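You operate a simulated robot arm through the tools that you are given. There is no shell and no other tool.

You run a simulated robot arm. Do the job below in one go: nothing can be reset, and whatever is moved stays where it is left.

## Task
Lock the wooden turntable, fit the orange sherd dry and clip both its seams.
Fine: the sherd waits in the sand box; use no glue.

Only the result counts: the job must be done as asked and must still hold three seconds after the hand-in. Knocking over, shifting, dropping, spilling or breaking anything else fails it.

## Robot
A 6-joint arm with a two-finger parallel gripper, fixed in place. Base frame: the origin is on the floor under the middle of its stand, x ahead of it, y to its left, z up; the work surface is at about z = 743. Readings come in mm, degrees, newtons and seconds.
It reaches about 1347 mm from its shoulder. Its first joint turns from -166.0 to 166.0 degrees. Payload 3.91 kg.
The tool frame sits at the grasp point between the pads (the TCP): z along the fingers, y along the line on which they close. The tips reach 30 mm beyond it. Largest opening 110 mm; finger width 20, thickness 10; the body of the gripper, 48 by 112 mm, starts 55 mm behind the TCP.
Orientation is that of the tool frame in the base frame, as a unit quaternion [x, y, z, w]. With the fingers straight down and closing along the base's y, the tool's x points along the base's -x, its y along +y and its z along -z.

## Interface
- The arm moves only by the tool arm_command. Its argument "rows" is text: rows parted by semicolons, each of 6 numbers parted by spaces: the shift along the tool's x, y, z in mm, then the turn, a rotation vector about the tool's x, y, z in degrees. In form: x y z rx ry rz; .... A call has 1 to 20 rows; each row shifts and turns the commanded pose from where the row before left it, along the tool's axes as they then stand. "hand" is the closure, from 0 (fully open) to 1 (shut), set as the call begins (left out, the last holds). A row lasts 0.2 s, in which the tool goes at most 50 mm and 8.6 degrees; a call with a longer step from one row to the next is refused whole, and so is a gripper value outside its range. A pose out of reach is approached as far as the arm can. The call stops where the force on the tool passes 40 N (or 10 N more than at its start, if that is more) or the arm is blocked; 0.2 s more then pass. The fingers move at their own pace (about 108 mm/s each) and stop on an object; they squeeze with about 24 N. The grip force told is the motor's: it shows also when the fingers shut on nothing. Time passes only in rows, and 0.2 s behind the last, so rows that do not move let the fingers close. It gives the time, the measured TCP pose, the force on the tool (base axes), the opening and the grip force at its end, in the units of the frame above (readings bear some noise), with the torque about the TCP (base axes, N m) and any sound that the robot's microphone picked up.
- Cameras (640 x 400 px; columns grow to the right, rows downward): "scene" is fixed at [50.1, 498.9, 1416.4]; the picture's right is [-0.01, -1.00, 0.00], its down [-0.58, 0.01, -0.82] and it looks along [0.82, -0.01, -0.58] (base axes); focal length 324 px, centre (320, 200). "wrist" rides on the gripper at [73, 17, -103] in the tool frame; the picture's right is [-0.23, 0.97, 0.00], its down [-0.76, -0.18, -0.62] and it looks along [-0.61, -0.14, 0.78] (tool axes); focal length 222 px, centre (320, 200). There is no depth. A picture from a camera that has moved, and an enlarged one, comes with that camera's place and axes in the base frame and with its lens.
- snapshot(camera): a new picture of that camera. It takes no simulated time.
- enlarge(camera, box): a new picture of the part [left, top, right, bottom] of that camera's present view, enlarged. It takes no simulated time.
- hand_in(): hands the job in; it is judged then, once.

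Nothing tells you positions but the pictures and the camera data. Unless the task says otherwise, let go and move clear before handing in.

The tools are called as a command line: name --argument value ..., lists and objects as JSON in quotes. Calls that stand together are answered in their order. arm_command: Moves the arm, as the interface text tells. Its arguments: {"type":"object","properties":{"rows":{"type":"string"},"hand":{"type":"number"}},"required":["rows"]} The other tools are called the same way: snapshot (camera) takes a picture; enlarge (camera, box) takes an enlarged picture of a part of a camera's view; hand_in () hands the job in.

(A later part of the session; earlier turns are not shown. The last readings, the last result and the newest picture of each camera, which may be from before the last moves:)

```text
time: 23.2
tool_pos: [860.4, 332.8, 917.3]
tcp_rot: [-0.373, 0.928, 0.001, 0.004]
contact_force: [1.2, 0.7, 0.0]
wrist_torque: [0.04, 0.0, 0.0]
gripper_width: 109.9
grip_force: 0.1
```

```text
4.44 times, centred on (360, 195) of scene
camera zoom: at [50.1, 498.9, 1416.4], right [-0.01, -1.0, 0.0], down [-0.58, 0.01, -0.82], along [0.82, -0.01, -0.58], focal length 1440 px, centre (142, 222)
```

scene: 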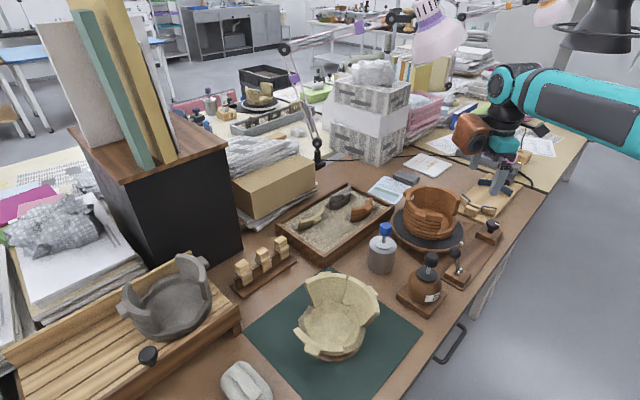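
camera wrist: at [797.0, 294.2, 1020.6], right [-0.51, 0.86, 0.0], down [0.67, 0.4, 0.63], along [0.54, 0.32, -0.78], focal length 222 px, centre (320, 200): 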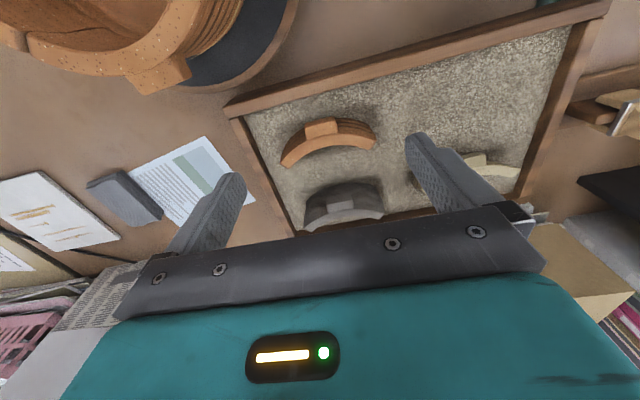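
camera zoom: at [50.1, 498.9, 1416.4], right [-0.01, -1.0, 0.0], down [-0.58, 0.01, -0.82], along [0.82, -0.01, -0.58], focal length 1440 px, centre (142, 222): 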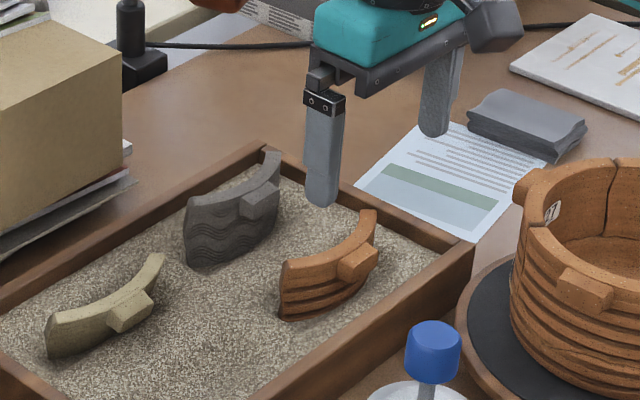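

The hand is aligned with the sherd's lug, at azimuth -136.2°. I'll enlarge it more to find the lug's edges and the rim ends precisely.

enlarge --camera "wrist" --box '[275, 110, 385, 175]'

enlarge --camera "scene" --box '[335, 190, 385, 225]'

```text
5.82 times, centred on (330, 142) of wrist
camera zoom: at [797.0, 294.2, 1020.6], right [-0.51, 0.86, 0.0], down [0.67, 0.4, 0.63], along [0.54, 0.32, -0.78], focal length 1292 px, centre (262, 534)
```

zoom: 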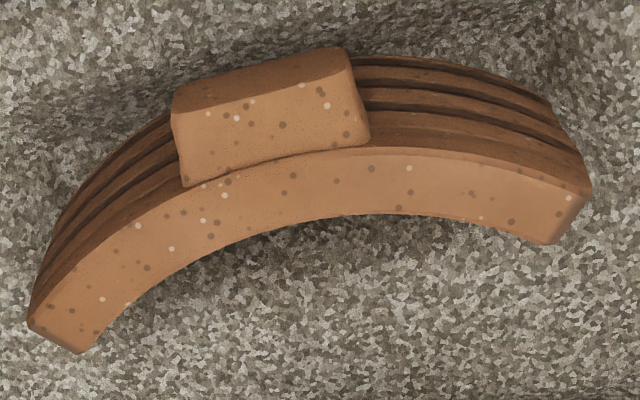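

```text
11.43 times, centred on (360, 208) of scene
camera zoom: at [50.1, 498.9, 1416.4], right [-0.01, -1.0, 0.0], down [-0.58, 0.01, -0.82], along [0.82, -0.01, -0.58], focal length 3702 px, centre (-137, 114)
```

zoom: 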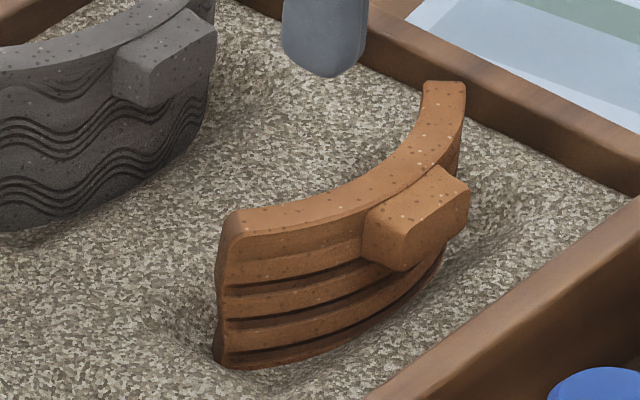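

I measure the lug at about 32 mm wide, centred under the TCP line, and protruding from 1.6 to 14 mm inward of the TCP. I'll shift 2 mm inward, correct a 0.4° tilt, and go down most of the way with the fingers part-closed.

arm_command --rows "-2 0 0 0 0.4 0;0 0 30 0 0 0;0 0 30 0 0 0;0 0 30 0 0 0;0 0 9 0 0 0;0 0 0 0 0 0" --hand 0.4

snapshot --camera "wrist"

enlarge --camera "wrist" --box '[240, 90, 420, 220]'

enlarge --camera "scene" --box '[320, 170, 400, 230]'

```text
time: 24.6
tool_pos: [861.7, 332.5, 816.8]
tcp_rot: [-0.374, 0.928, -0.001, 0.001]
contact_force: [-0.8, 0.2, -0.5]
wrist_torque: [0.02, -0.04, -0.02]
gripper_width: 65.7
grip_force: 0.0
```

```text
taken
camera wrist: at [798.3, 295.2, 920.0], right [-0.51, 0.86, 0.0], down [0.67, 0.4, 0.62], along [0.54, 0.32, -0.78], focal length 222 px, centre (320, 200)
```

wrist: 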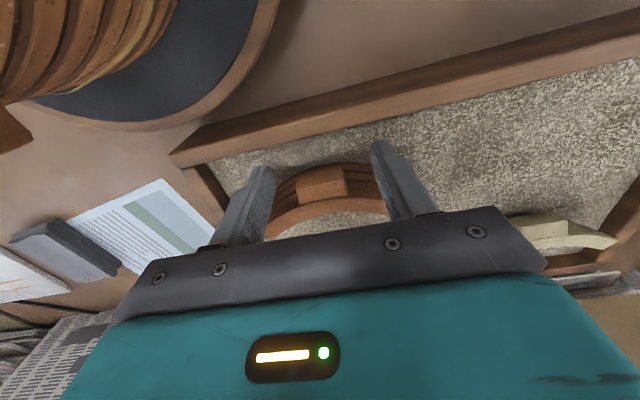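

```text
3.08 times, centred on (330, 155) of wrist
camera zoom: at [798.3, 295.2, 920.0], right [-0.51, 0.86, 0.0], down [0.67, 0.4, 0.62], along [0.54, 0.32, -0.78], focal length 684 px, centre (289, 338)
```

zoom: 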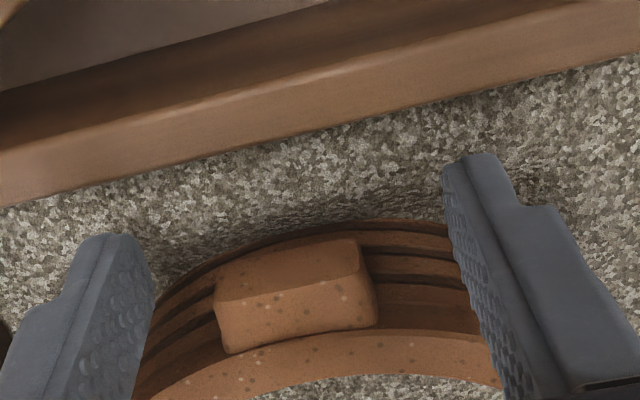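

```text
6.67 times, centred on (360, 200) of scene
camera zoom: at [50.1, 498.9, 1416.4], right [-0.01, -1.0, 0.0], down [-0.58, 0.01, -0.82], along [0.82, -0.01, -0.58], focal length 2159 px, centre (53, 200)
```

zoom: 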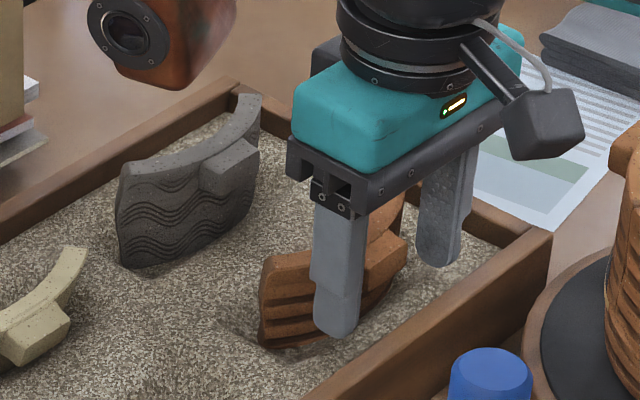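

The lug sits centred between the fingers and nothing is touching. I'll lower the last 13 mm and close on the lug.

arm_command --rows "0 0 7 0 0 0;0 0 6 0 0 0;0 0 0 0 0 0"

arm_command --rows "0 0 0 0 0 0;0 0 0 0 0 0;0 0 0 0 0 0;0 0 0 0 0 0" --hand 1

enlarge --camera "wrist" --box '[240, 90, 420, 220]'

enlarge --camera "scene" --box '[320, 170, 400, 230]'

```text
time: 25.4
tool_pos: [861.2, 332.9, 806.3]
tcp_rot: [-0.374, 0.928, 0.001, 0.001]
contact_force: [2.6, 2.3, 24.2]
wrist_torque: [0.58, 0.71, -0.19]
gripper_width: 66.1
grip_force: 0.1
```

```text
time: 26.6
tool_pos: [862.8, 333.6, 806.7]
tcp_rot: [-0.374, 0.927, 0.0, 0.001]
contact_force: [-4.1, 4.4, 9.9]
wrist_torque: [0.21, 0.4, -0.09]
gripper_width: 31.9
grip_force: 24.6
stopped in row 4: the force on the tool passed its limit at 41 N (the readings are from after the stop); the commanded pose is now the measured one
```

```text
3.08 times, centred on (330, 155) of wrist
camera zoom: at [798.4, 294.9, 910.1], right [-0.51, 0.86, 0.0], down [0.67, 0.4, 0.63], along [0.54, 0.32, -0.78], focal length 684 px, centre (289, 338)
```

zoom: 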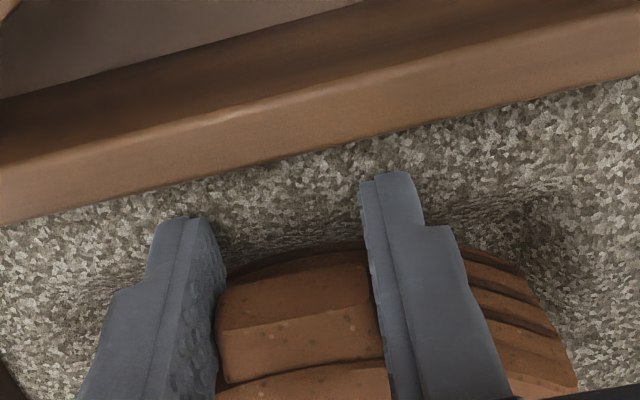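

```text
6.67 times, centred on (360, 200) of scene
camera zoom: at [50.1, 498.9, 1416.4], right [-0.01, -1.0, 0.0], down [-0.58, 0.01, -0.82], along [0.82, -0.01, -0.58], focal length 2159 px, centre (53, 200)
```

zoom: 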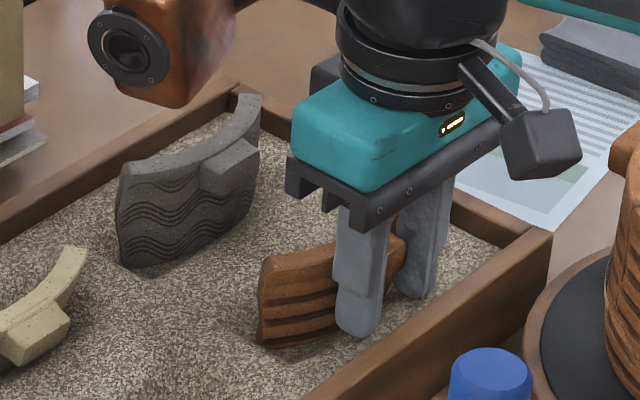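

The fingers hold the lug at a 31.9 mm opening with 24.6 N; the tips are just touching sand. I'll lift straight up, gently at first.

arm_command --rows "0 0 -3 0 0 0;0 0 -5 0 0 0;0 0 -10 0 0 0;0 0 -20 0 0 0;0 0 -30 0 0 0;0 0 -30 0 0 0;0 0 -30 0 0 0;0 0 0 0 0 0"

snapshot --camera "wrist"

enlarge --camera "scene" --box '[320, 120, 420, 200]'

```text
time: 28.4
tool_pos: [861.8, 334.0, 934.5]
tcp_rot: [-0.372, 0.928, 0.0, 0.0]
contact_force: [-0.7, -0.4, -1.0]
wrist_torque: [-0.04, 0.02, -0.01]
gripper_width: 31.8
grip_force: 23.8
```

```text
taken
camera wrist: at [798.3, 295.3, 1038.3], right [-0.51, 0.86, 0.0], down [0.67, 0.4, 0.62], along [0.54, 0.32, -0.78], focal length 222 px, centre (320, 200)
```

wrist: 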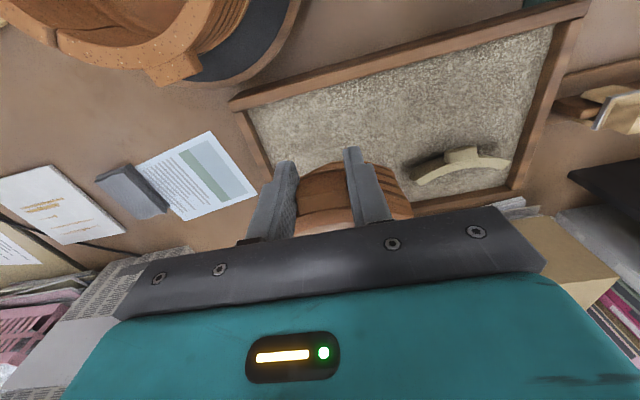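

```text
5.00 times, centred on (370, 160) of scene
camera zoom: at [50.1, 498.9, 1416.4], right [-0.01, -1.0, 0.0], down [-0.58, 0.01, -0.82], along [0.82, -0.01, -0.58], focal length 1620 px, centre (70, 400)
```

zoom: 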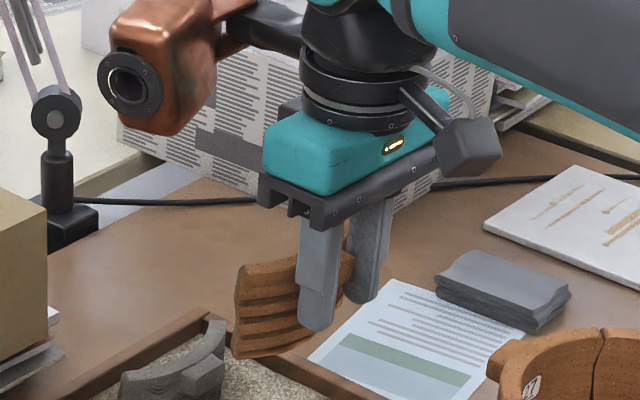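

The sherd is lifted and held upright. I'll enlarge the view to check its pose in the hand.

enlarge --camera "wrist" --box '[240, 130, 420, 240]'

enlarge --camera "scene" --box '[360, 160, 400, 195]'

```text
3.56 times, centred on (330, 185) of wrist
camera zoom: at [798.3, 295.3, 1038.3], right [-0.51, 0.86, 0.0], down [0.67, 0.4, 0.62], along [0.54, 0.32, -0.78], focal length 790 px, centre (284, 253)
```

zoom: 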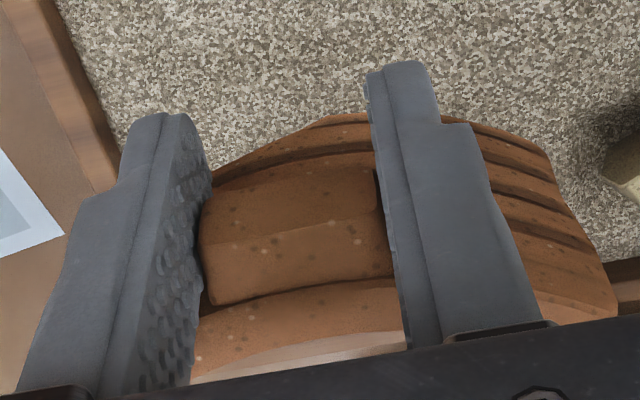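

```text
11.43 times, centred on (380, 178) of scene
camera zoom: at [50.1, 498.9, 1416.4], right [-0.01, -1.0, 0.0], down [-0.58, 0.01, -0.82], along [0.82, -0.01, -0.58], focal length 3702 px, centre (-366, 457)
```

zoom: 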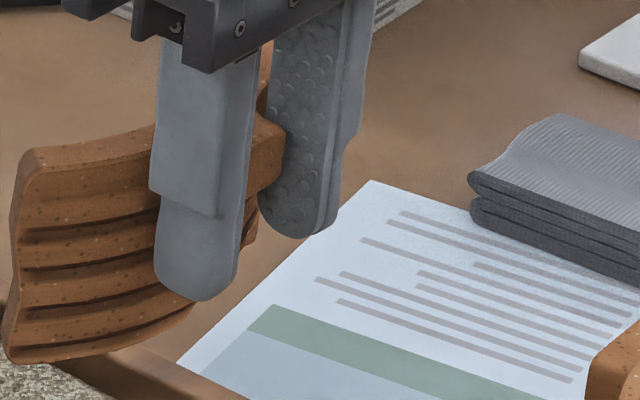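

The sherd's rim is about 5.5 mm above the TCP and its underside about 42 mm below. From a circle fit the turntable axis is near (807.5, 159), and the gap is centred at azimuth about -136° (spanning roughly -184° to -89°). I'll carry the sherd high over to the gap and stop above it to compare.

arm_command --rows "0 0 -25 0 0 0;41.8 -14.9 0 0 0 0;41.8 -14.9 0 0 0 0;41.8 -14.9 0 0 0 0;41.8 -14.9 0 0 0 0;41.8 -14.9 0 0 0 0;41.8 -14.9 0 0 0 0;0 0 0 0 0 0;0 0 20 0 0 0;0 0 17 0 0 0;0 0 0 0 0 0"

snapshot --camera "wrist"

enlarge --camera "wrist" --box '[220, 110, 440, 250]'

enlarge --camera "scene" --box '[390, 140, 490, 240]'

```text
time: 30.8
tool_pos: [743.0, 94.1, 922.0]
tcp_rot: [-0.374, 0.927, 0.0, 0.001]
contact_force: [-0.4, -0.1, -1.5]
wrist_torque: [-0.03, 0.04, -0.01]
gripper_width: 31.7
grip_force: 24.0
```

```text
taken
camera wrist: at [678.6, 55.2, 1026.3], right [-0.51, 0.86, 0.0], down [0.67, 0.4, 0.62], along [0.54, 0.32, -0.78], focal length 222 px, centre (320, 200)
```

wrist: 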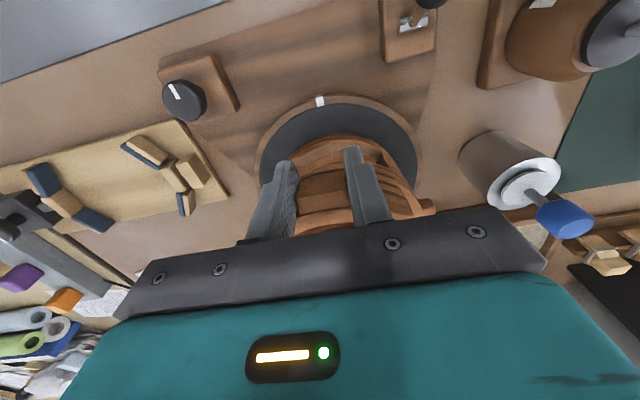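

```text
2.86 times, centred on (330, 180) of wrist
camera zoom: at [678.6, 55.2, 1026.3], right [-0.51, 0.86, 0.0], down [0.67, 0.4, 0.62], along [0.54, 0.32, -0.78], focal length 635 px, centre (291, 257)
```

zoom: 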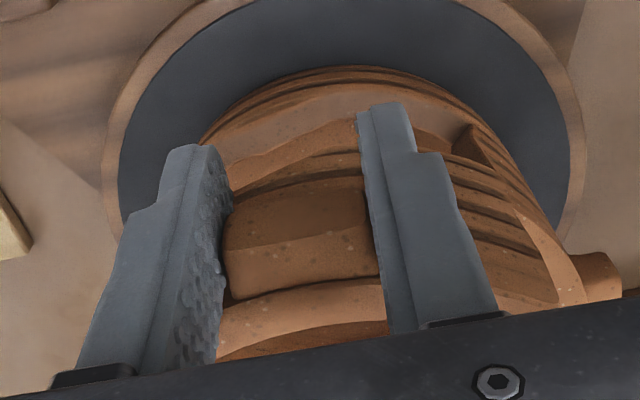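

```text
4.00 times, centred on (440, 190) of scene
camera zoom: at [50.1, 498.9, 1416.4], right [-0.01, -1.0, 0.0], down [-0.58, 0.01, -0.82], along [0.82, -0.01, -0.58], focal length 1296 px, centre (-160, 240)
```

zoom: 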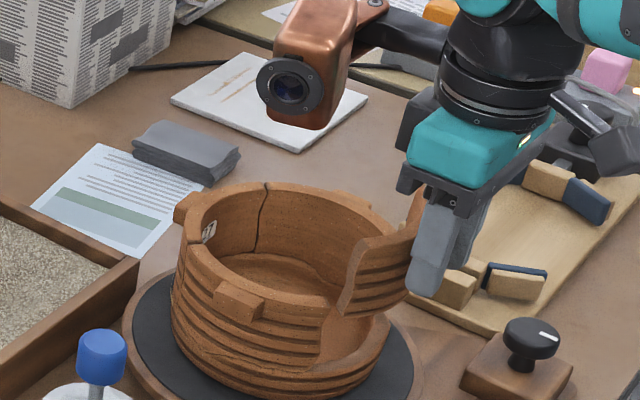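

The sherd hangs over the gap. I'll zoom in on both views to measure how the sherd's ends line up with the gap's ends.

enlarge --camera "scene" --box '[425, 170, 475, 220]'

enlarge --camera "wrist" --box '[350, 140, 450, 225]'

enlarge --camera "wrist" --box '[230, 120, 310, 250]'

```text
8.00 times, centred on (450, 195) of scene
camera zoom: at [50.1, 498.9, 1416.4], right [-0.01, -1.0, 0.0], down [-0.58, 0.01, -0.82], along [0.82, -0.01, -0.58], focal length 2591 px, centre (-720, 240)
```

zoom: 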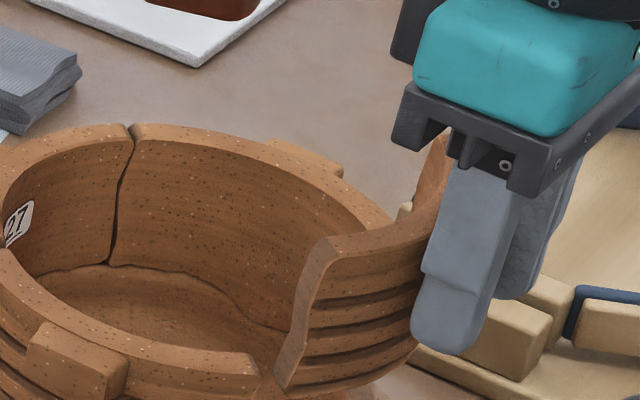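

```text
4.71 times, centred on (400, 182) of wrist
camera zoom: at [678.6, 55.2, 1026.3], right [-0.51, 0.86, 0.0], down [0.67, 0.4, 0.62], along [0.54, 0.32, -0.78], focal length 1045 px, centre (-56, 282)
```

zoom: 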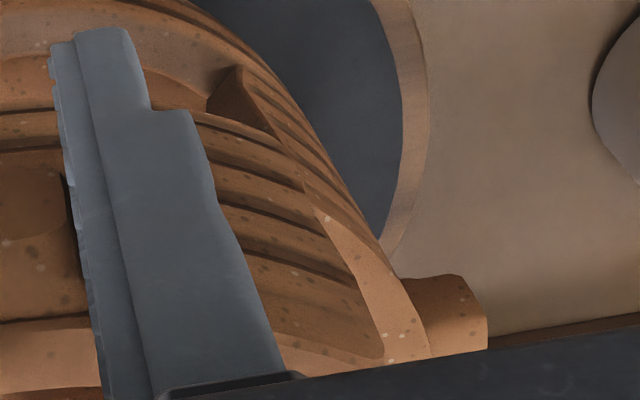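

```text
3.08 times, centred on (270, 185) of wrist
camera zoom: at [678.6, 55.2, 1026.3], right [-0.51, 0.86, 0.0], down [0.67, 0.4, 0.62], along [0.54, 0.32, -0.78], focal length 684 px, centre (474, 246)
```

zoom: 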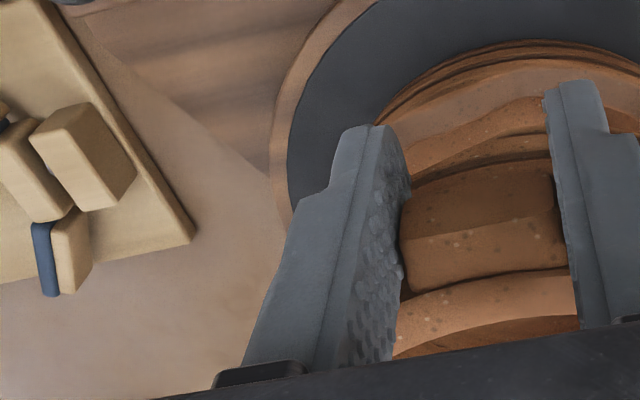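

The sherd is about 55 mm tall, so its underside is now roughly level with the pot's rim, and it clears the gap ends by several mm. I'll nudge it 1.8 mm along the tangent and 3 mm inward, then lower it 20 mm into the gap and look again.

arm_command --rows "-3 1.8 0 0 0 0;0 0 5 0 0 0;0 0 5 0 0 0;0 0 5 0 0 0;0 0 5 0 0 0;0 0 0 0 0 0"

enlarge --camera "scene" --box '[425, 170, 475, 220]'

enlarge --camera "wrist" --box '[350, 140, 450, 225]'

enlarge --camera "scene" --box '[390, 140, 490, 240]'

```text
time: 32.2
tool_pos: [744.0, 98.4, 899.8]
tcp_rot: [-0.374, 0.928, -0.001, 0.001]
contact_force: [-0.6, 0.4, -1.3]
wrist_torque: [-0.02, 0.02, 0.0]
gripper_width: 31.8
grip_force: 23.7
```

```text
8.00 times, centred on (450, 195) of scene
camera zoom: at [50.1, 498.9, 1416.4], right [-0.01, -1.0, 0.0], down [-0.58, 0.01, -0.82], along [0.82, -0.01, -0.58], focal length 2591 px, centre (-720, 240)
```

zoom: 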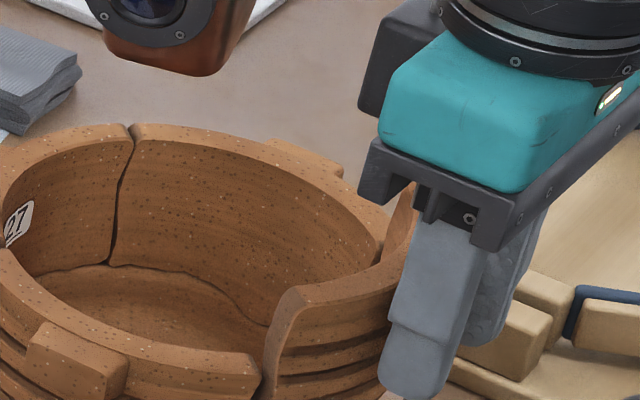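

```text
4.71 times, centred on (400, 182) of wrist
camera zoom: at [680.8, 59.7, 1004.7], right [-0.51, 0.86, 0.0], down [0.67, 0.4, 0.62], along [0.54, 0.32, -0.78], focal length 1045 px, centre (-56, 282)
```

zoom: 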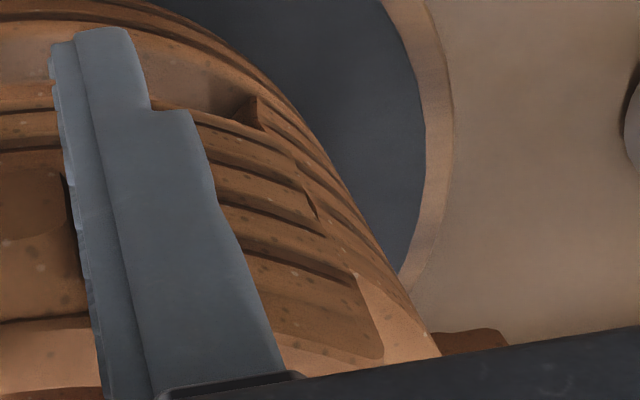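

```text
4.00 times, centred on (440, 190) of scene
camera zoom: at [50.1, 498.9, 1416.4], right [-0.01, -1.0, 0.0], down [-0.58, 0.01, -0.82], along [0.82, -0.01, -0.58], focal length 1296 px, centre (-160, 240)
```

zoom: 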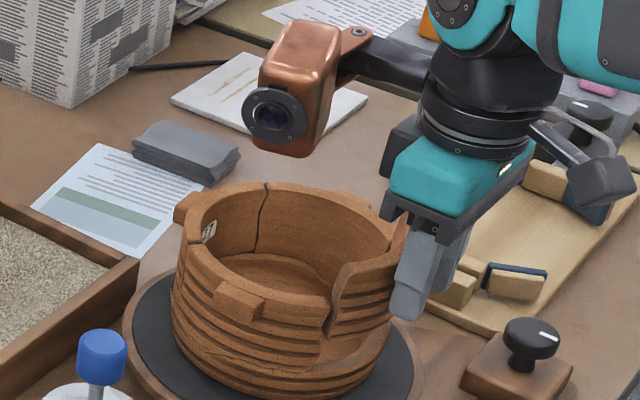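

No contact yet, and the sherd is entering the gap cleanly. I'll lower it another 20 mm.

arm_command --rows "0 0 4 0 0 0;0 0 4 0 0 0;0 0 4 0 0 0;0 0 4 0 0 0;0 0 4 0 0 0;0 0 0 0 0 0"

enlarge --camera "scene" --box '[425, 170, 475, 220]'

enlarge --camera "wrist" --box '[220, 110, 440, 250]'

enlarge --camera "scene" --box '[400, 170, 500, 250]'

```text
time: 33.6
tool_pos: [744.9, 98.4, 880.7]
tcp_rot: [-0.374, 0.927, -0.001, 0.0]
contact_force: [-0.1, -0.5, -1.1]
wrist_torque: [0.01, 0.05, -0.01]
gripper_width: 31.7
grip_force: 24.3
```

```text
8.00 times, centred on (450, 195) of scene
camera zoom: at [50.1, 498.9, 1416.4], right [-0.01, -1.0, 0.0], down [-0.58, 0.01, -0.82], along [0.82, -0.01, -0.58], focal length 2591 px, centre (-720, 240)
```

zoom: 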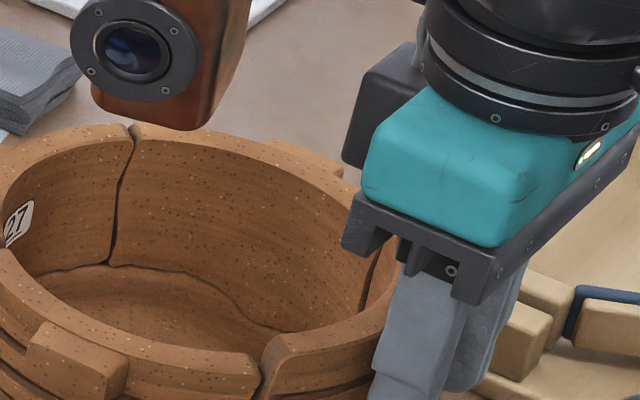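

```text
2.86 times, centred on (330, 180) of wrist
camera zoom: at [681.1, 60.0, 984.2], right [-0.51, 0.86, 0.0], down [0.67, 0.4, 0.62], along [0.54, 0.32, -0.78], focal length 635 px, centre (291, 257)
```

zoom: 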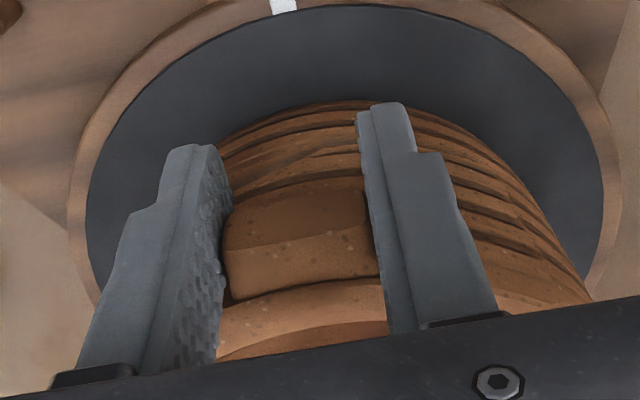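

```text
5.00 times, centred on (450, 210) of scene
camera zoom: at [50.1, 498.9, 1416.4], right [-0.01, -1.0, 0.0], down [-0.58, 0.01, -0.82], along [0.82, -0.01, -0.58], focal length 1620 px, centre (-330, 150)
```

zoom: 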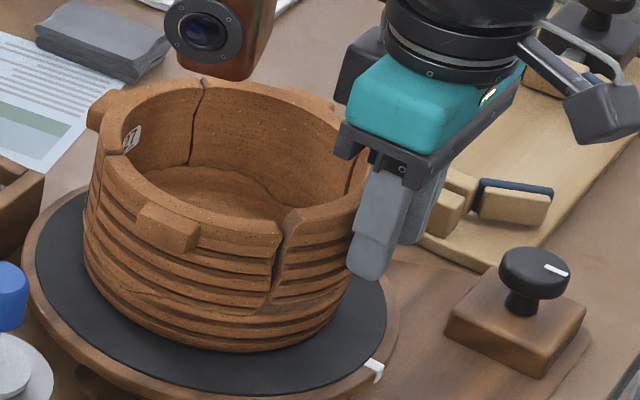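

The sherd is about 12 mm from seating, with narrow seams showing on both sides. I'll lower in small steps and watch for contact.

arm_command --rows "0 0 2 0 0 0;0 0 2 0 0 0;0 0 2 0 0 0;0 0 1 0 0 0;0 0 1 0 0 0;0 0 0 0 0 0"

enlarge --camera "scene" --box '[425, 170, 475, 220]'

enlarge --camera "scene" --box '[435, 200, 475, 235]'

```text
time: 35.0
tool_pos: [744.1, 96.8, 873.0]
tcp_rot: [-0.374, 0.927, 0.0, 0.001]
contact_force: [-0.1, -0.4, -1.3]
wrist_torque: [0.01, 0.03, -0.02]
gripper_width: 31.7
grip_force: 24.0
```

```text
8.00 times, centred on (450, 195) of scene
camera zoom: at [50.1, 498.9, 1416.4], right [-0.01, -1.0, 0.0], down [-0.58, 0.01, -0.82], along [0.82, -0.01, -0.58], focal length 2591 px, centre (-720, 240)
```

zoom: 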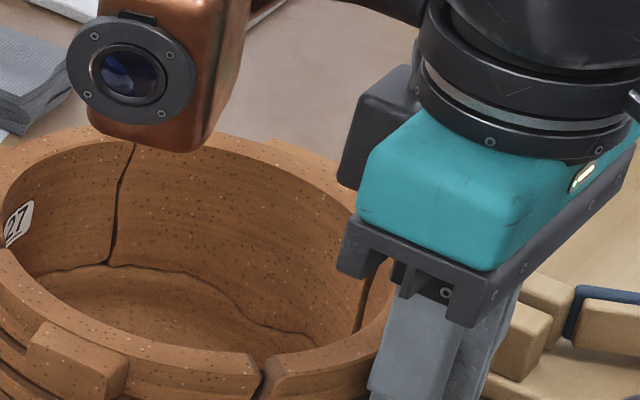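

```text
11.43 times, centred on (455, 218) of scene
camera zoom: at [50.1, 498.9, 1416.4], right [-0.01, -1.0, 0.0], down [-0.58, 0.01, -0.82], along [0.82, -0.01, -0.58], focal length 3702 px, centre (-1223, 0)
```

zoom: 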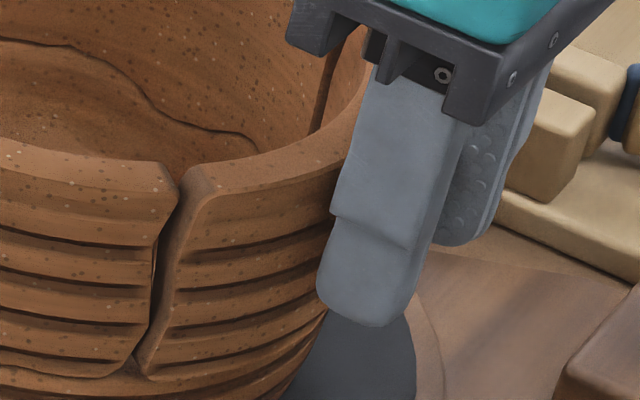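

The sherd's grooves nearly line up with the pot's, and a thin even seam shows at the front. I'll lower by 1 mm steps until it touches the floor of the gap.

arm_command --rows "0 0 1 0 0 0;0 0 1 0 0 0;0 0 0 0 0 0"

enlarge --camera "scene" --box '[435, 200, 475, 235]'

```text
time: 35.8
tool_pos: [744.4, 98.8, 870.9]
tcp_rot: [-0.374, 0.928, -0.001, 0.001]
contact_force: [0.3, -1.0, 5.0]
wrist_torque: [-0.06, -0.31, -0.01]
gripper_width: 31.6
grip_force: 24.6
```

```text
11.43 times, centred on (455, 218) of scene
camera zoom: at [50.1, 498.9, 1416.4], right [-0.01, -1.0, 0.0], down [-0.58, 0.01, -0.82], along [0.82, -0.01, -0.58], focal length 3702 px, centre (-1223, 0)
```

zoom: 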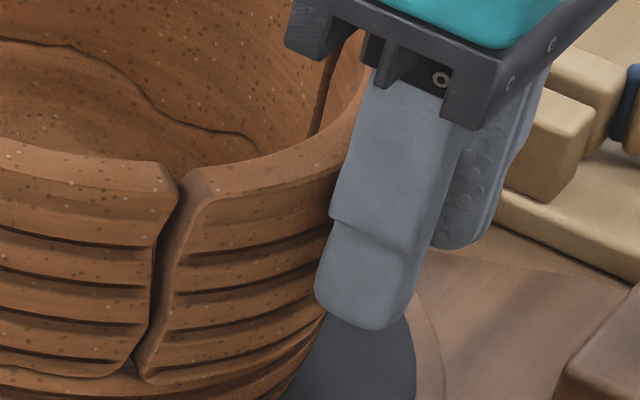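

The sherd touches down, 5 N upward near its far end, and at the front seam its rim and grooves look flush with the pot. I'll check the outer surfaces in the wrist view before letting go.

enlarge --camera "wrist" --box '[350, 130, 450, 225]'

enlarge --camera "wrist" --box '[230, 110, 350, 250]'

enlarge --camera "scene" --box '[450, 185, 480, 215]'

```text
4.21 times, centred on (400, 178) of wrist
camera zoom: at [680.2, 60.1, 974.9], right [-0.51, 0.86, 0.0], down [0.67, 0.4, 0.63], along [0.54, 0.32, -0.78], focal length 935 px, centre (-17, 295)
```

zoom: 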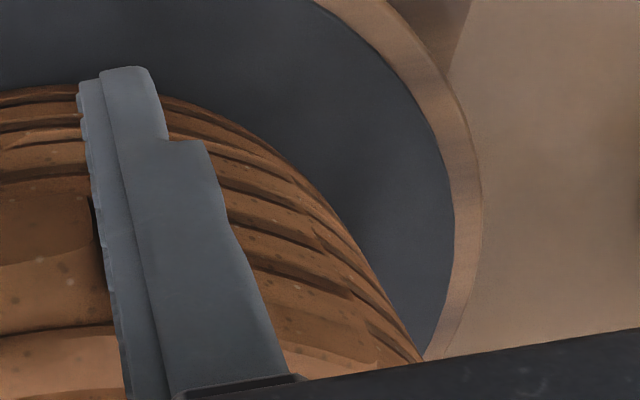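

```text
2.86 times, centred on (290, 180) of wrist
camera zoom: at [680.2, 60.1, 974.9], right [-0.51, 0.86, 0.0], down [0.67, 0.4, 0.63], along [0.54, 0.32, -0.78], focal length 635 px, centre (406, 257)
```

zoom: 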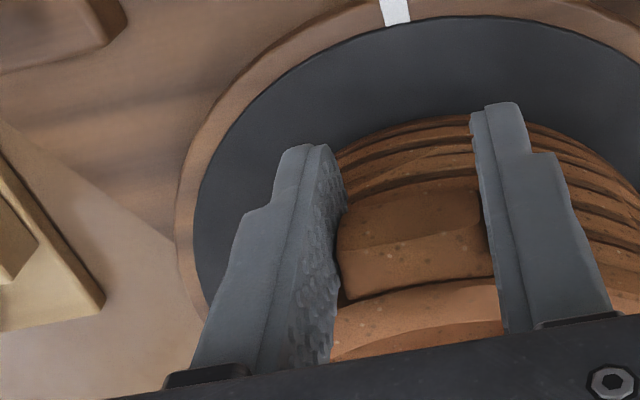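

```text
13.33 times, centred on (465, 200) of scene
camera zoom: at [50.1, 498.9, 1416.4], right [-0.01, -1.0, 0.0], down [-0.58, 0.01, -0.82], along [0.82, -0.01, -0.58], focal length 4319 px, centre (-1613, 200)
```

zoom: 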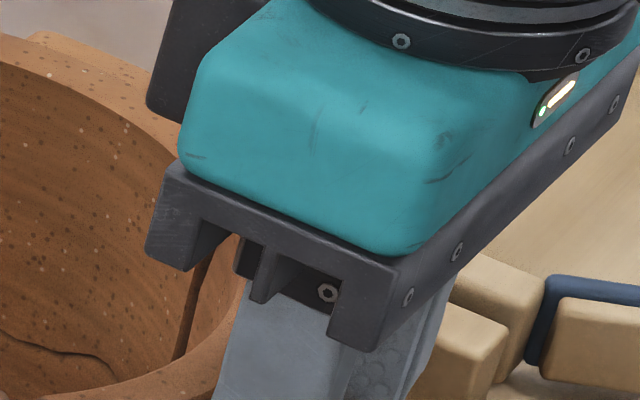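

The outer grooves run on continuously from sherd to wall. I'll press 1 mm more to seat it, then open the fingers part-way to release.

arm_command --rows "0 0 1 0 0 0;0 0 0 0 0 0"

arm_command --rows "0 0 0 0 0 0;0 0 0 0 0 0;0 0 0 0 0 0" --hand 0.5

enlarge --camera "scene" --box '[435, 200, 475, 235]'

enlarge --camera "wrist" --box '[220, 110, 440, 250]'

```text
time: 36.4
tool_pos: [744.9, 98.1, 869.4]
tcp_rot: [-0.373, 0.928, -0.001, 0.001]
contact_force: [1.0, -0.4, 8.1]
wrist_torque: [-0.07, -0.5, -0.03]
gripper_width: 31.8
grip_force: 23.8
```

```text
time: 37.2
tool_pos: [743.9, 98.2, 869.1]
tcp_rot: [-0.373, 0.928, 0.0, 0.001]
contact_force: [0.3, 0.1, -0.3]
wrist_torque: [0.04, 0.01, -0.03]
gripper_width: 54.9
grip_force: 0.1
```

```text
11.43 times, centred on (455, 218) of scene
camera zoom: at [50.1, 498.9, 1416.4], right [-0.01, -1.0, 0.0], down [-0.58, 0.01, -0.82], along [0.82, -0.01, -0.58], focal length 3702 px, centre (-1223, 0)
```

zoom: 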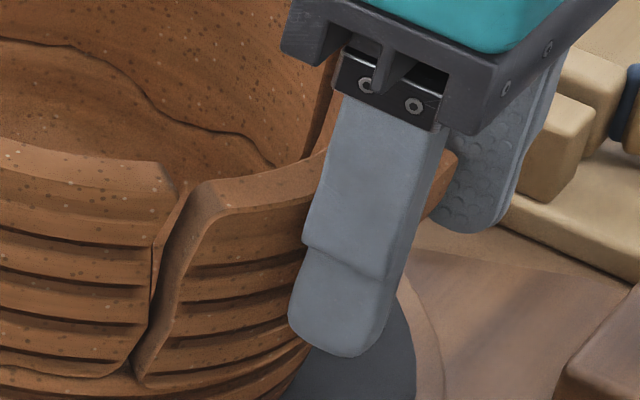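

```text
2.86 times, centred on (330, 180) of wrist
camera zoom: at [680.3, 60.5, 973.6], right [-0.51, 0.86, 0.0], down [0.67, 0.4, 0.62], along [0.54, 0.32, -0.78], focal length 635 px, centre (291, 257)
```

zoom: 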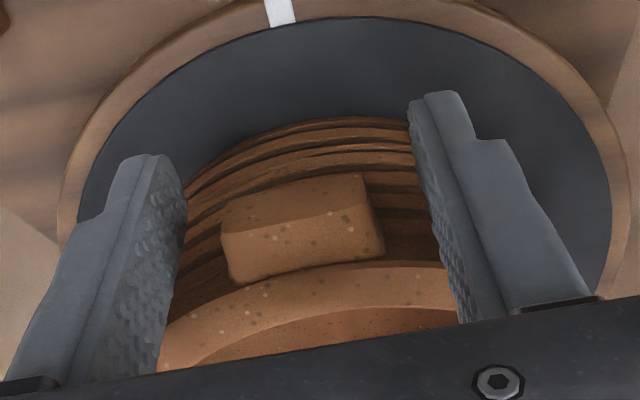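

After release the sherd's top has leaned outward and the front seam has opened at the top. Pictures cost no time, so I'll look closely before acting.

snapshot --camera "wrist"

enlarge --camera "wrist" --box '[265, 130, 395, 230]'

enlarge --camera "scene" --box '[440, 190, 480, 235]'

enlarge --camera "scene" --box '[390, 160, 510, 260]'

```text
taken
camera wrist: at [680.3, 60.5, 973.6], right [-0.51, 0.86, 0.0], down [0.67, 0.4, 0.62], along [0.54, 0.32, -0.78], focal length 222 px, centre (320, 200)
```

wrist: 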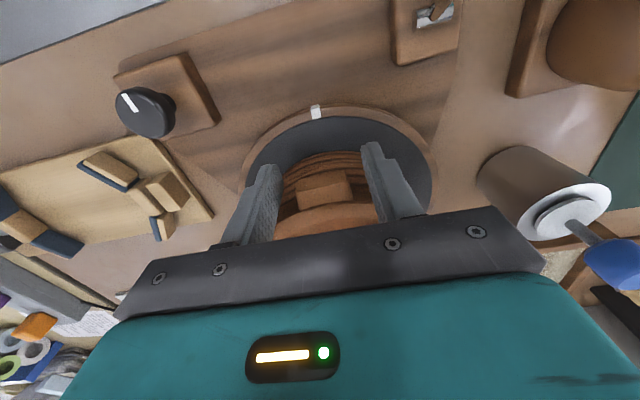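

```text
4.00 times, centred on (330, 180) of wrist
camera zoom: at [680.3, 60.5, 973.6], right [-0.51, 0.86, 0.0], down [0.67, 0.4, 0.62], along [0.54, 0.32, -0.78], focal length 888 px, centre (280, 280)
```

zoom: 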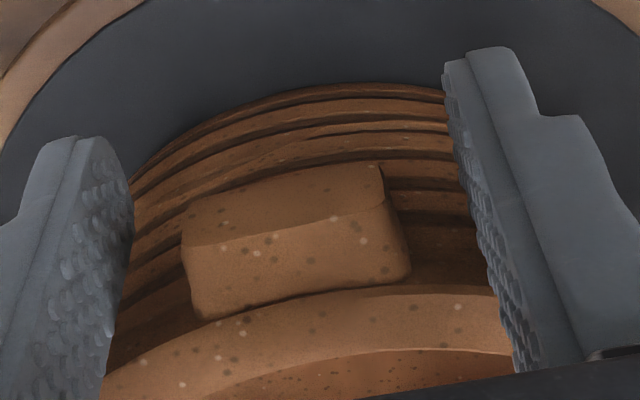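

```text
8.89 times, centred on (460, 212) of scene
camera zoom: at [50.1, 498.9, 1416.4], right [-0.01, -1.0, 0.0], down [-0.58, 0.01, -0.82], along [0.82, -0.01, -0.58], focal length 2879 px, centre (-924, 89)
```

zoom: 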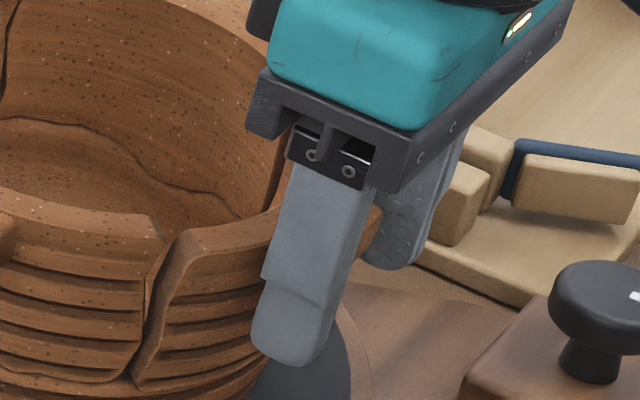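

```text
4.00 times, centred on (450, 210) of scene
camera zoom: at [50.1, 498.9, 1416.4], right [-0.01, -1.0, 0.0], down [-0.58, 0.01, -0.82], along [0.82, -0.01, -0.58], focal length 1296 px, centre (-200, 160)
```

zoom: 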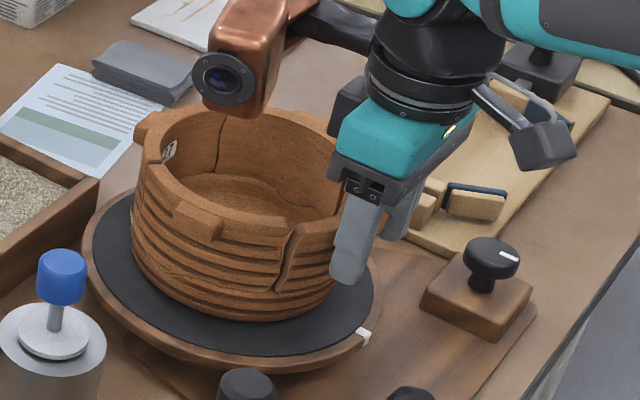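

The shift is only a few millimetres, and the lug's faces look no more tilted than before. I'll wait briefly with the fingers still guarding the lug to see whether the sherd is at rest.

arm_command --rows "0 0 0 0 0 0;0 0 0 0 0 0"

enlarge --camera "wrist" --box '[265, 130, 395, 230]'

enlarge --camera "scene" --box '[435, 200, 475, 235]'

```text
time: 37.8
tool_pos: [743.4, 98.3, 870.1]
tcp_rot: [-0.374, 0.928, -0.001, 0.001]
contact_force: [0.0, -0.9, -0.1]
wrist_torque: [0.01, -0.01, -0.03]
gripper_width: 55.1
grip_force: 0.1
```

```text
4.00 times, centred on (330, 180) of wrist
camera zoom: at [680.4, 60.5, 973.6], right [-0.51, 0.86, 0.0], down [0.67, 0.4, 0.62], along [0.54, 0.32, -0.78], focal length 888 px, centre (280, 280)
```

zoom: 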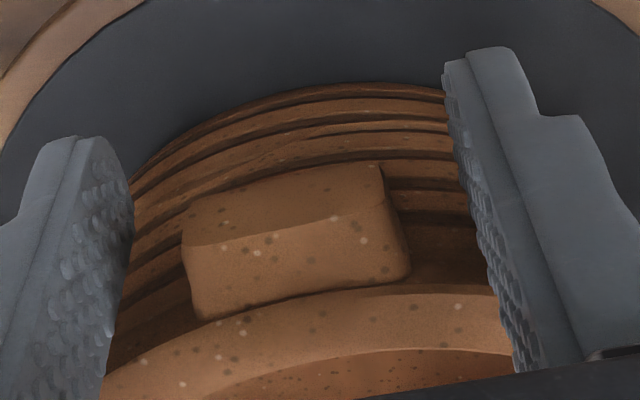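

```text
11.43 times, centred on (455, 218) of scene
camera zoom: at [50.1, 498.9, 1416.4], right [-0.01, -1.0, 0.0], down [-0.58, 0.01, -0.82], along [0.82, -0.01, -0.58], focal length 3702 px, centre (-1223, 0)
```

zoom: 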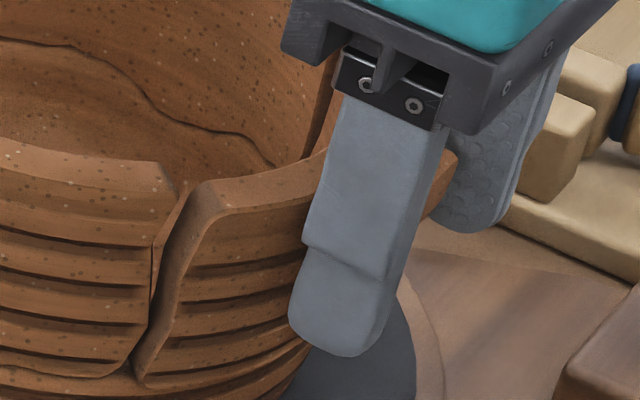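

The sherd is at rest and stable. I'll rise straight up to get a clear view of the seating from both cameras.

arm_command --rows "0 0 -10 0 0 0;0 0 -20 0 0 0;0 0 -30 0 0 0;0 0 -40 0 0 0;25 0 -10 0 0 0;25 0 0 0 0 0"

snapshot --camera "wrist"

enlarge --camera "wrist" --box '[240, 90, 420, 220]'

enlarge --camera "scene" --box '[390, 170, 480, 240]'

enlarge --camera "scene" --box '[435, 190, 475, 225]'

```text
time: 39.2
tool_pos: [707.9, 62.3, 980.5]
tcp_rot: [-0.374, 0.928, -0.001, 0.001]
contact_force: [0.0, 0.0, 0.0]
wrist_torque: [-0.03, 0.02, 0.02]
gripper_width: 55.1
grip_force: 0.1
```

```text
taken
camera wrist: at [643.7, 24.3, 1084.1], right [-0.51, 0.86, 0.0], down [0.67, 0.4, 0.62], along [0.54, 0.32, -0.78], focal length 222 px, centre (320, 200)
```

wrist: 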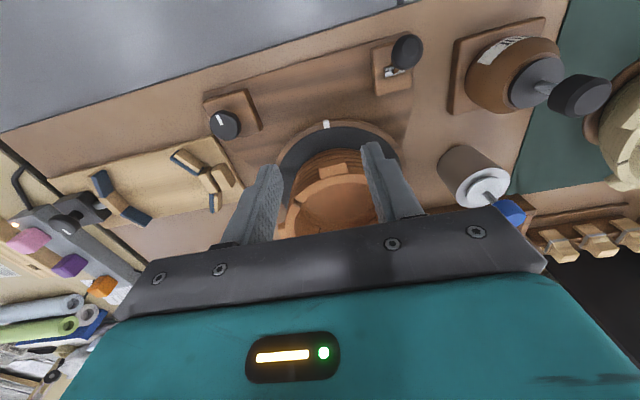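

```text
3.08 times, centred on (330, 155) of wrist
camera zoom: at [643.7, 24.3, 1084.1], right [-0.51, 0.86, 0.0], down [0.67, 0.4, 0.62], along [0.54, 0.32, -0.78], focal length 684 px, centre (289, 338)
```

zoom: 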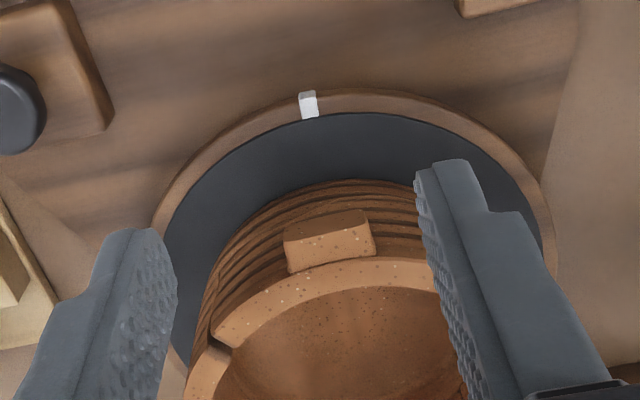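

```text
5.71 times, centred on (435, 205) of scene
camera zoom: at [50.1, 498.9, 1416.4], right [-0.01, -1.0, 0.0], down [-0.58, 0.01, -0.82], along [0.82, -0.01, -0.58], focal length 1851 px, centre (-337, 171)
```

zoom: 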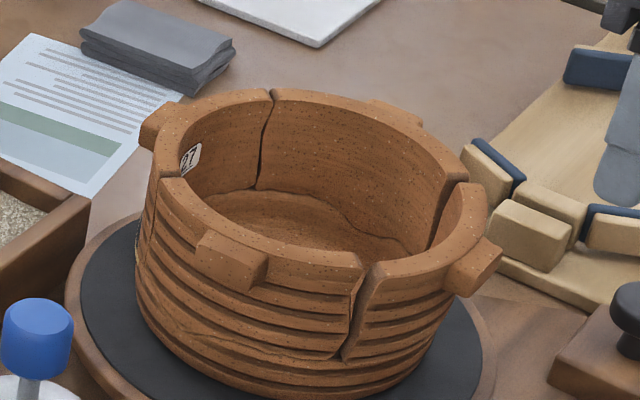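

```text
11.43 times, centred on (455, 208) of scene
camera zoom: at [50.1, 498.9, 1416.4], right [-0.01, -1.0, 0.0], down [-0.58, 0.01, -0.82], along [0.82, -0.01, -0.58], focal length 3702 px, centre (-1223, 114)
```

zoom: 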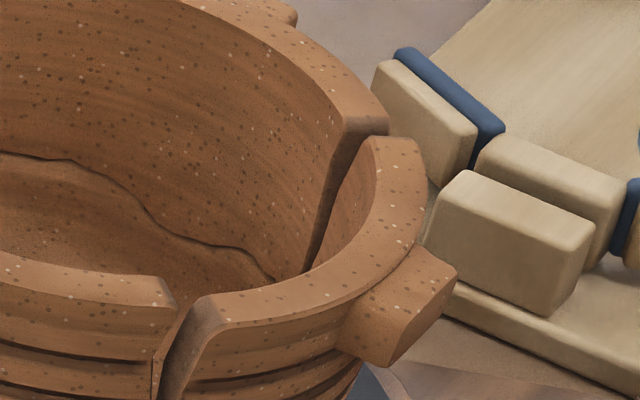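

With the hand clear I can see the sherd stands about 6–7 mm too far outward at both seams, though it is at the right height and stable. I'll zoom in on both seams to measure the correction.

enlarge --camera "wrist" --box '[285, 140, 385, 215]'

enlarge --camera "wrist" --box '[290, 180, 330, 215]'

enlarge --camera "scene" --box '[440, 210, 460, 230]'

enlarge --camera "scene" --box '[455, 190, 475, 210]'

```text
5.33 times, centred on (335, 178) of wrist
camera zoom: at [643.7, 24.3, 1084.1], right [-0.51, 0.86, 0.0], down [0.67, 0.4, 0.62], along [0.54, 0.32, -0.78], focal length 1185 px, centre (240, 320)
```

zoom: 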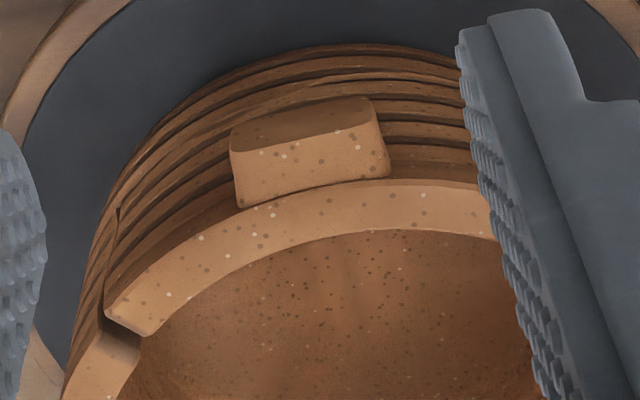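

```text
11.43 times, centred on (310, 198) of wrist
camera zoom: at [643.7, 24.3, 1084.1], right [-0.51, 0.86, 0.0], down [0.67, 0.4, 0.62], along [0.54, 0.32, -0.78], focal length 2538 px, centre (434, 229)
```

zoom: 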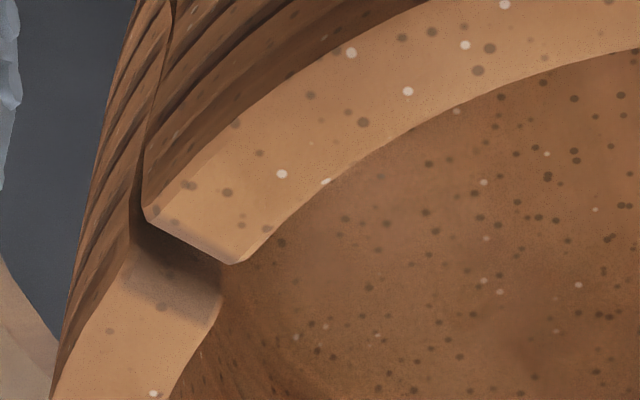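

```text
16.00 times, centred on (450, 220) of scene
camera zoom: at [50.1, 498.9, 1416.4], right [-0.01, -1.0, 0.0], down [-0.58, 0.01, -0.82], along [0.82, -0.01, -0.58], focal length 5183 px, centre (-1760, -120)
```

zoom: 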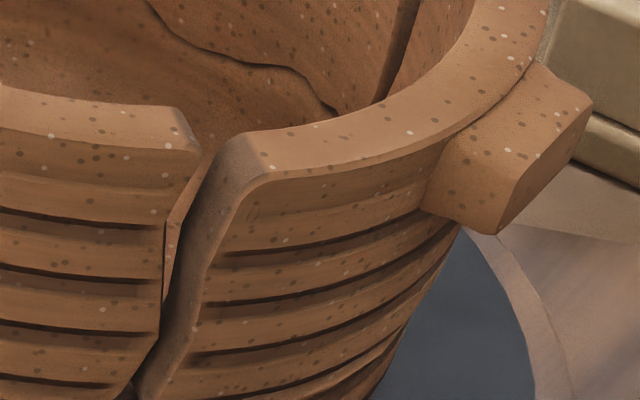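

```text
16.00 times, centred on (465, 200) of scene
camera zoom: at [50.1, 498.9, 1416.4], right [-0.01, -1.0, 0.0], down [-0.58, 0.01, -0.82], along [0.82, -0.01, -0.58], focal length 5183 px, centre (-2000, 200)
```

zoom: 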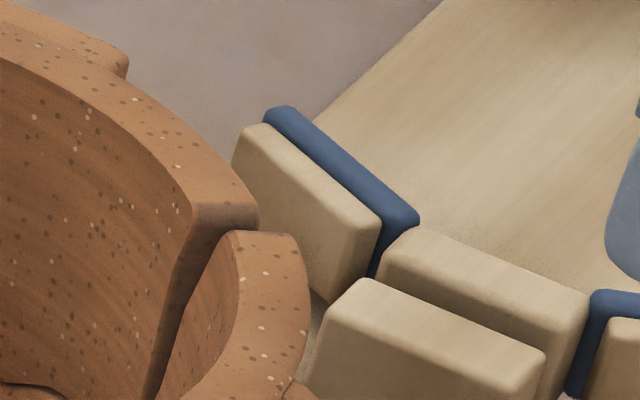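

The seam at the far end is visible, but the front one is hidden by a finger. I'll open the hand fully and look again from the same place.

arm_command --rows "0 0 0 0 0 0;0 0 0 0 0 0;0 0 0 0 0 0" --hand 0

enlarge --camera "wrist" --box '[270, 130, 400, 220]'

enlarge --camera "wrist" --box '[350, 160, 400, 210]'

```text
time: 40.0
tool_pos: [708.7, 62.1, 980.7]
tcp_rot: [-0.373, 0.928, 0.0, 0.0]
contact_force: [-0.8, 0.0, -0.1]
wrist_torque: [0.0, 0.01, 0.01]
gripper_width: 110.0
grip_force: 0.0
```

```text
4.44 times, centred on (335, 175) of wrist
camera zoom: at [643.4, 24.2, 1084.4], right [-0.51, 0.86, 0.0], down [0.67, 0.4, 0.62], along [0.54, 0.32, -0.78], focal length 987 px, centre (253, 311)
```

zoom: 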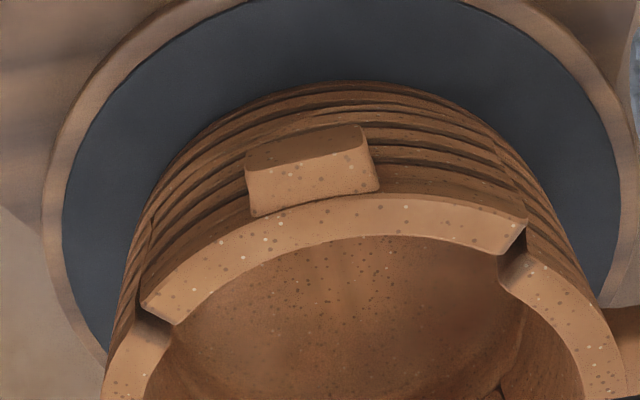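

```text
8.00 times, centred on (375, 185) of wrist
camera zoom: at [643.4, 24.2, 1084.4], right [-0.51, 0.86, 0.0], down [0.67, 0.4, 0.62], along [0.54, 0.32, -0.78], focal length 1777 px, centre (-120, 320)
```

zoom: 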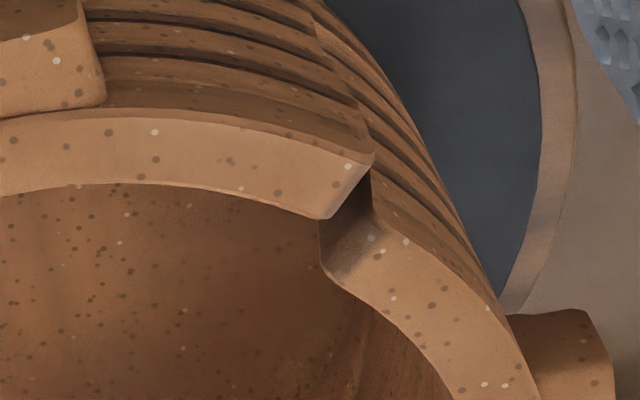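

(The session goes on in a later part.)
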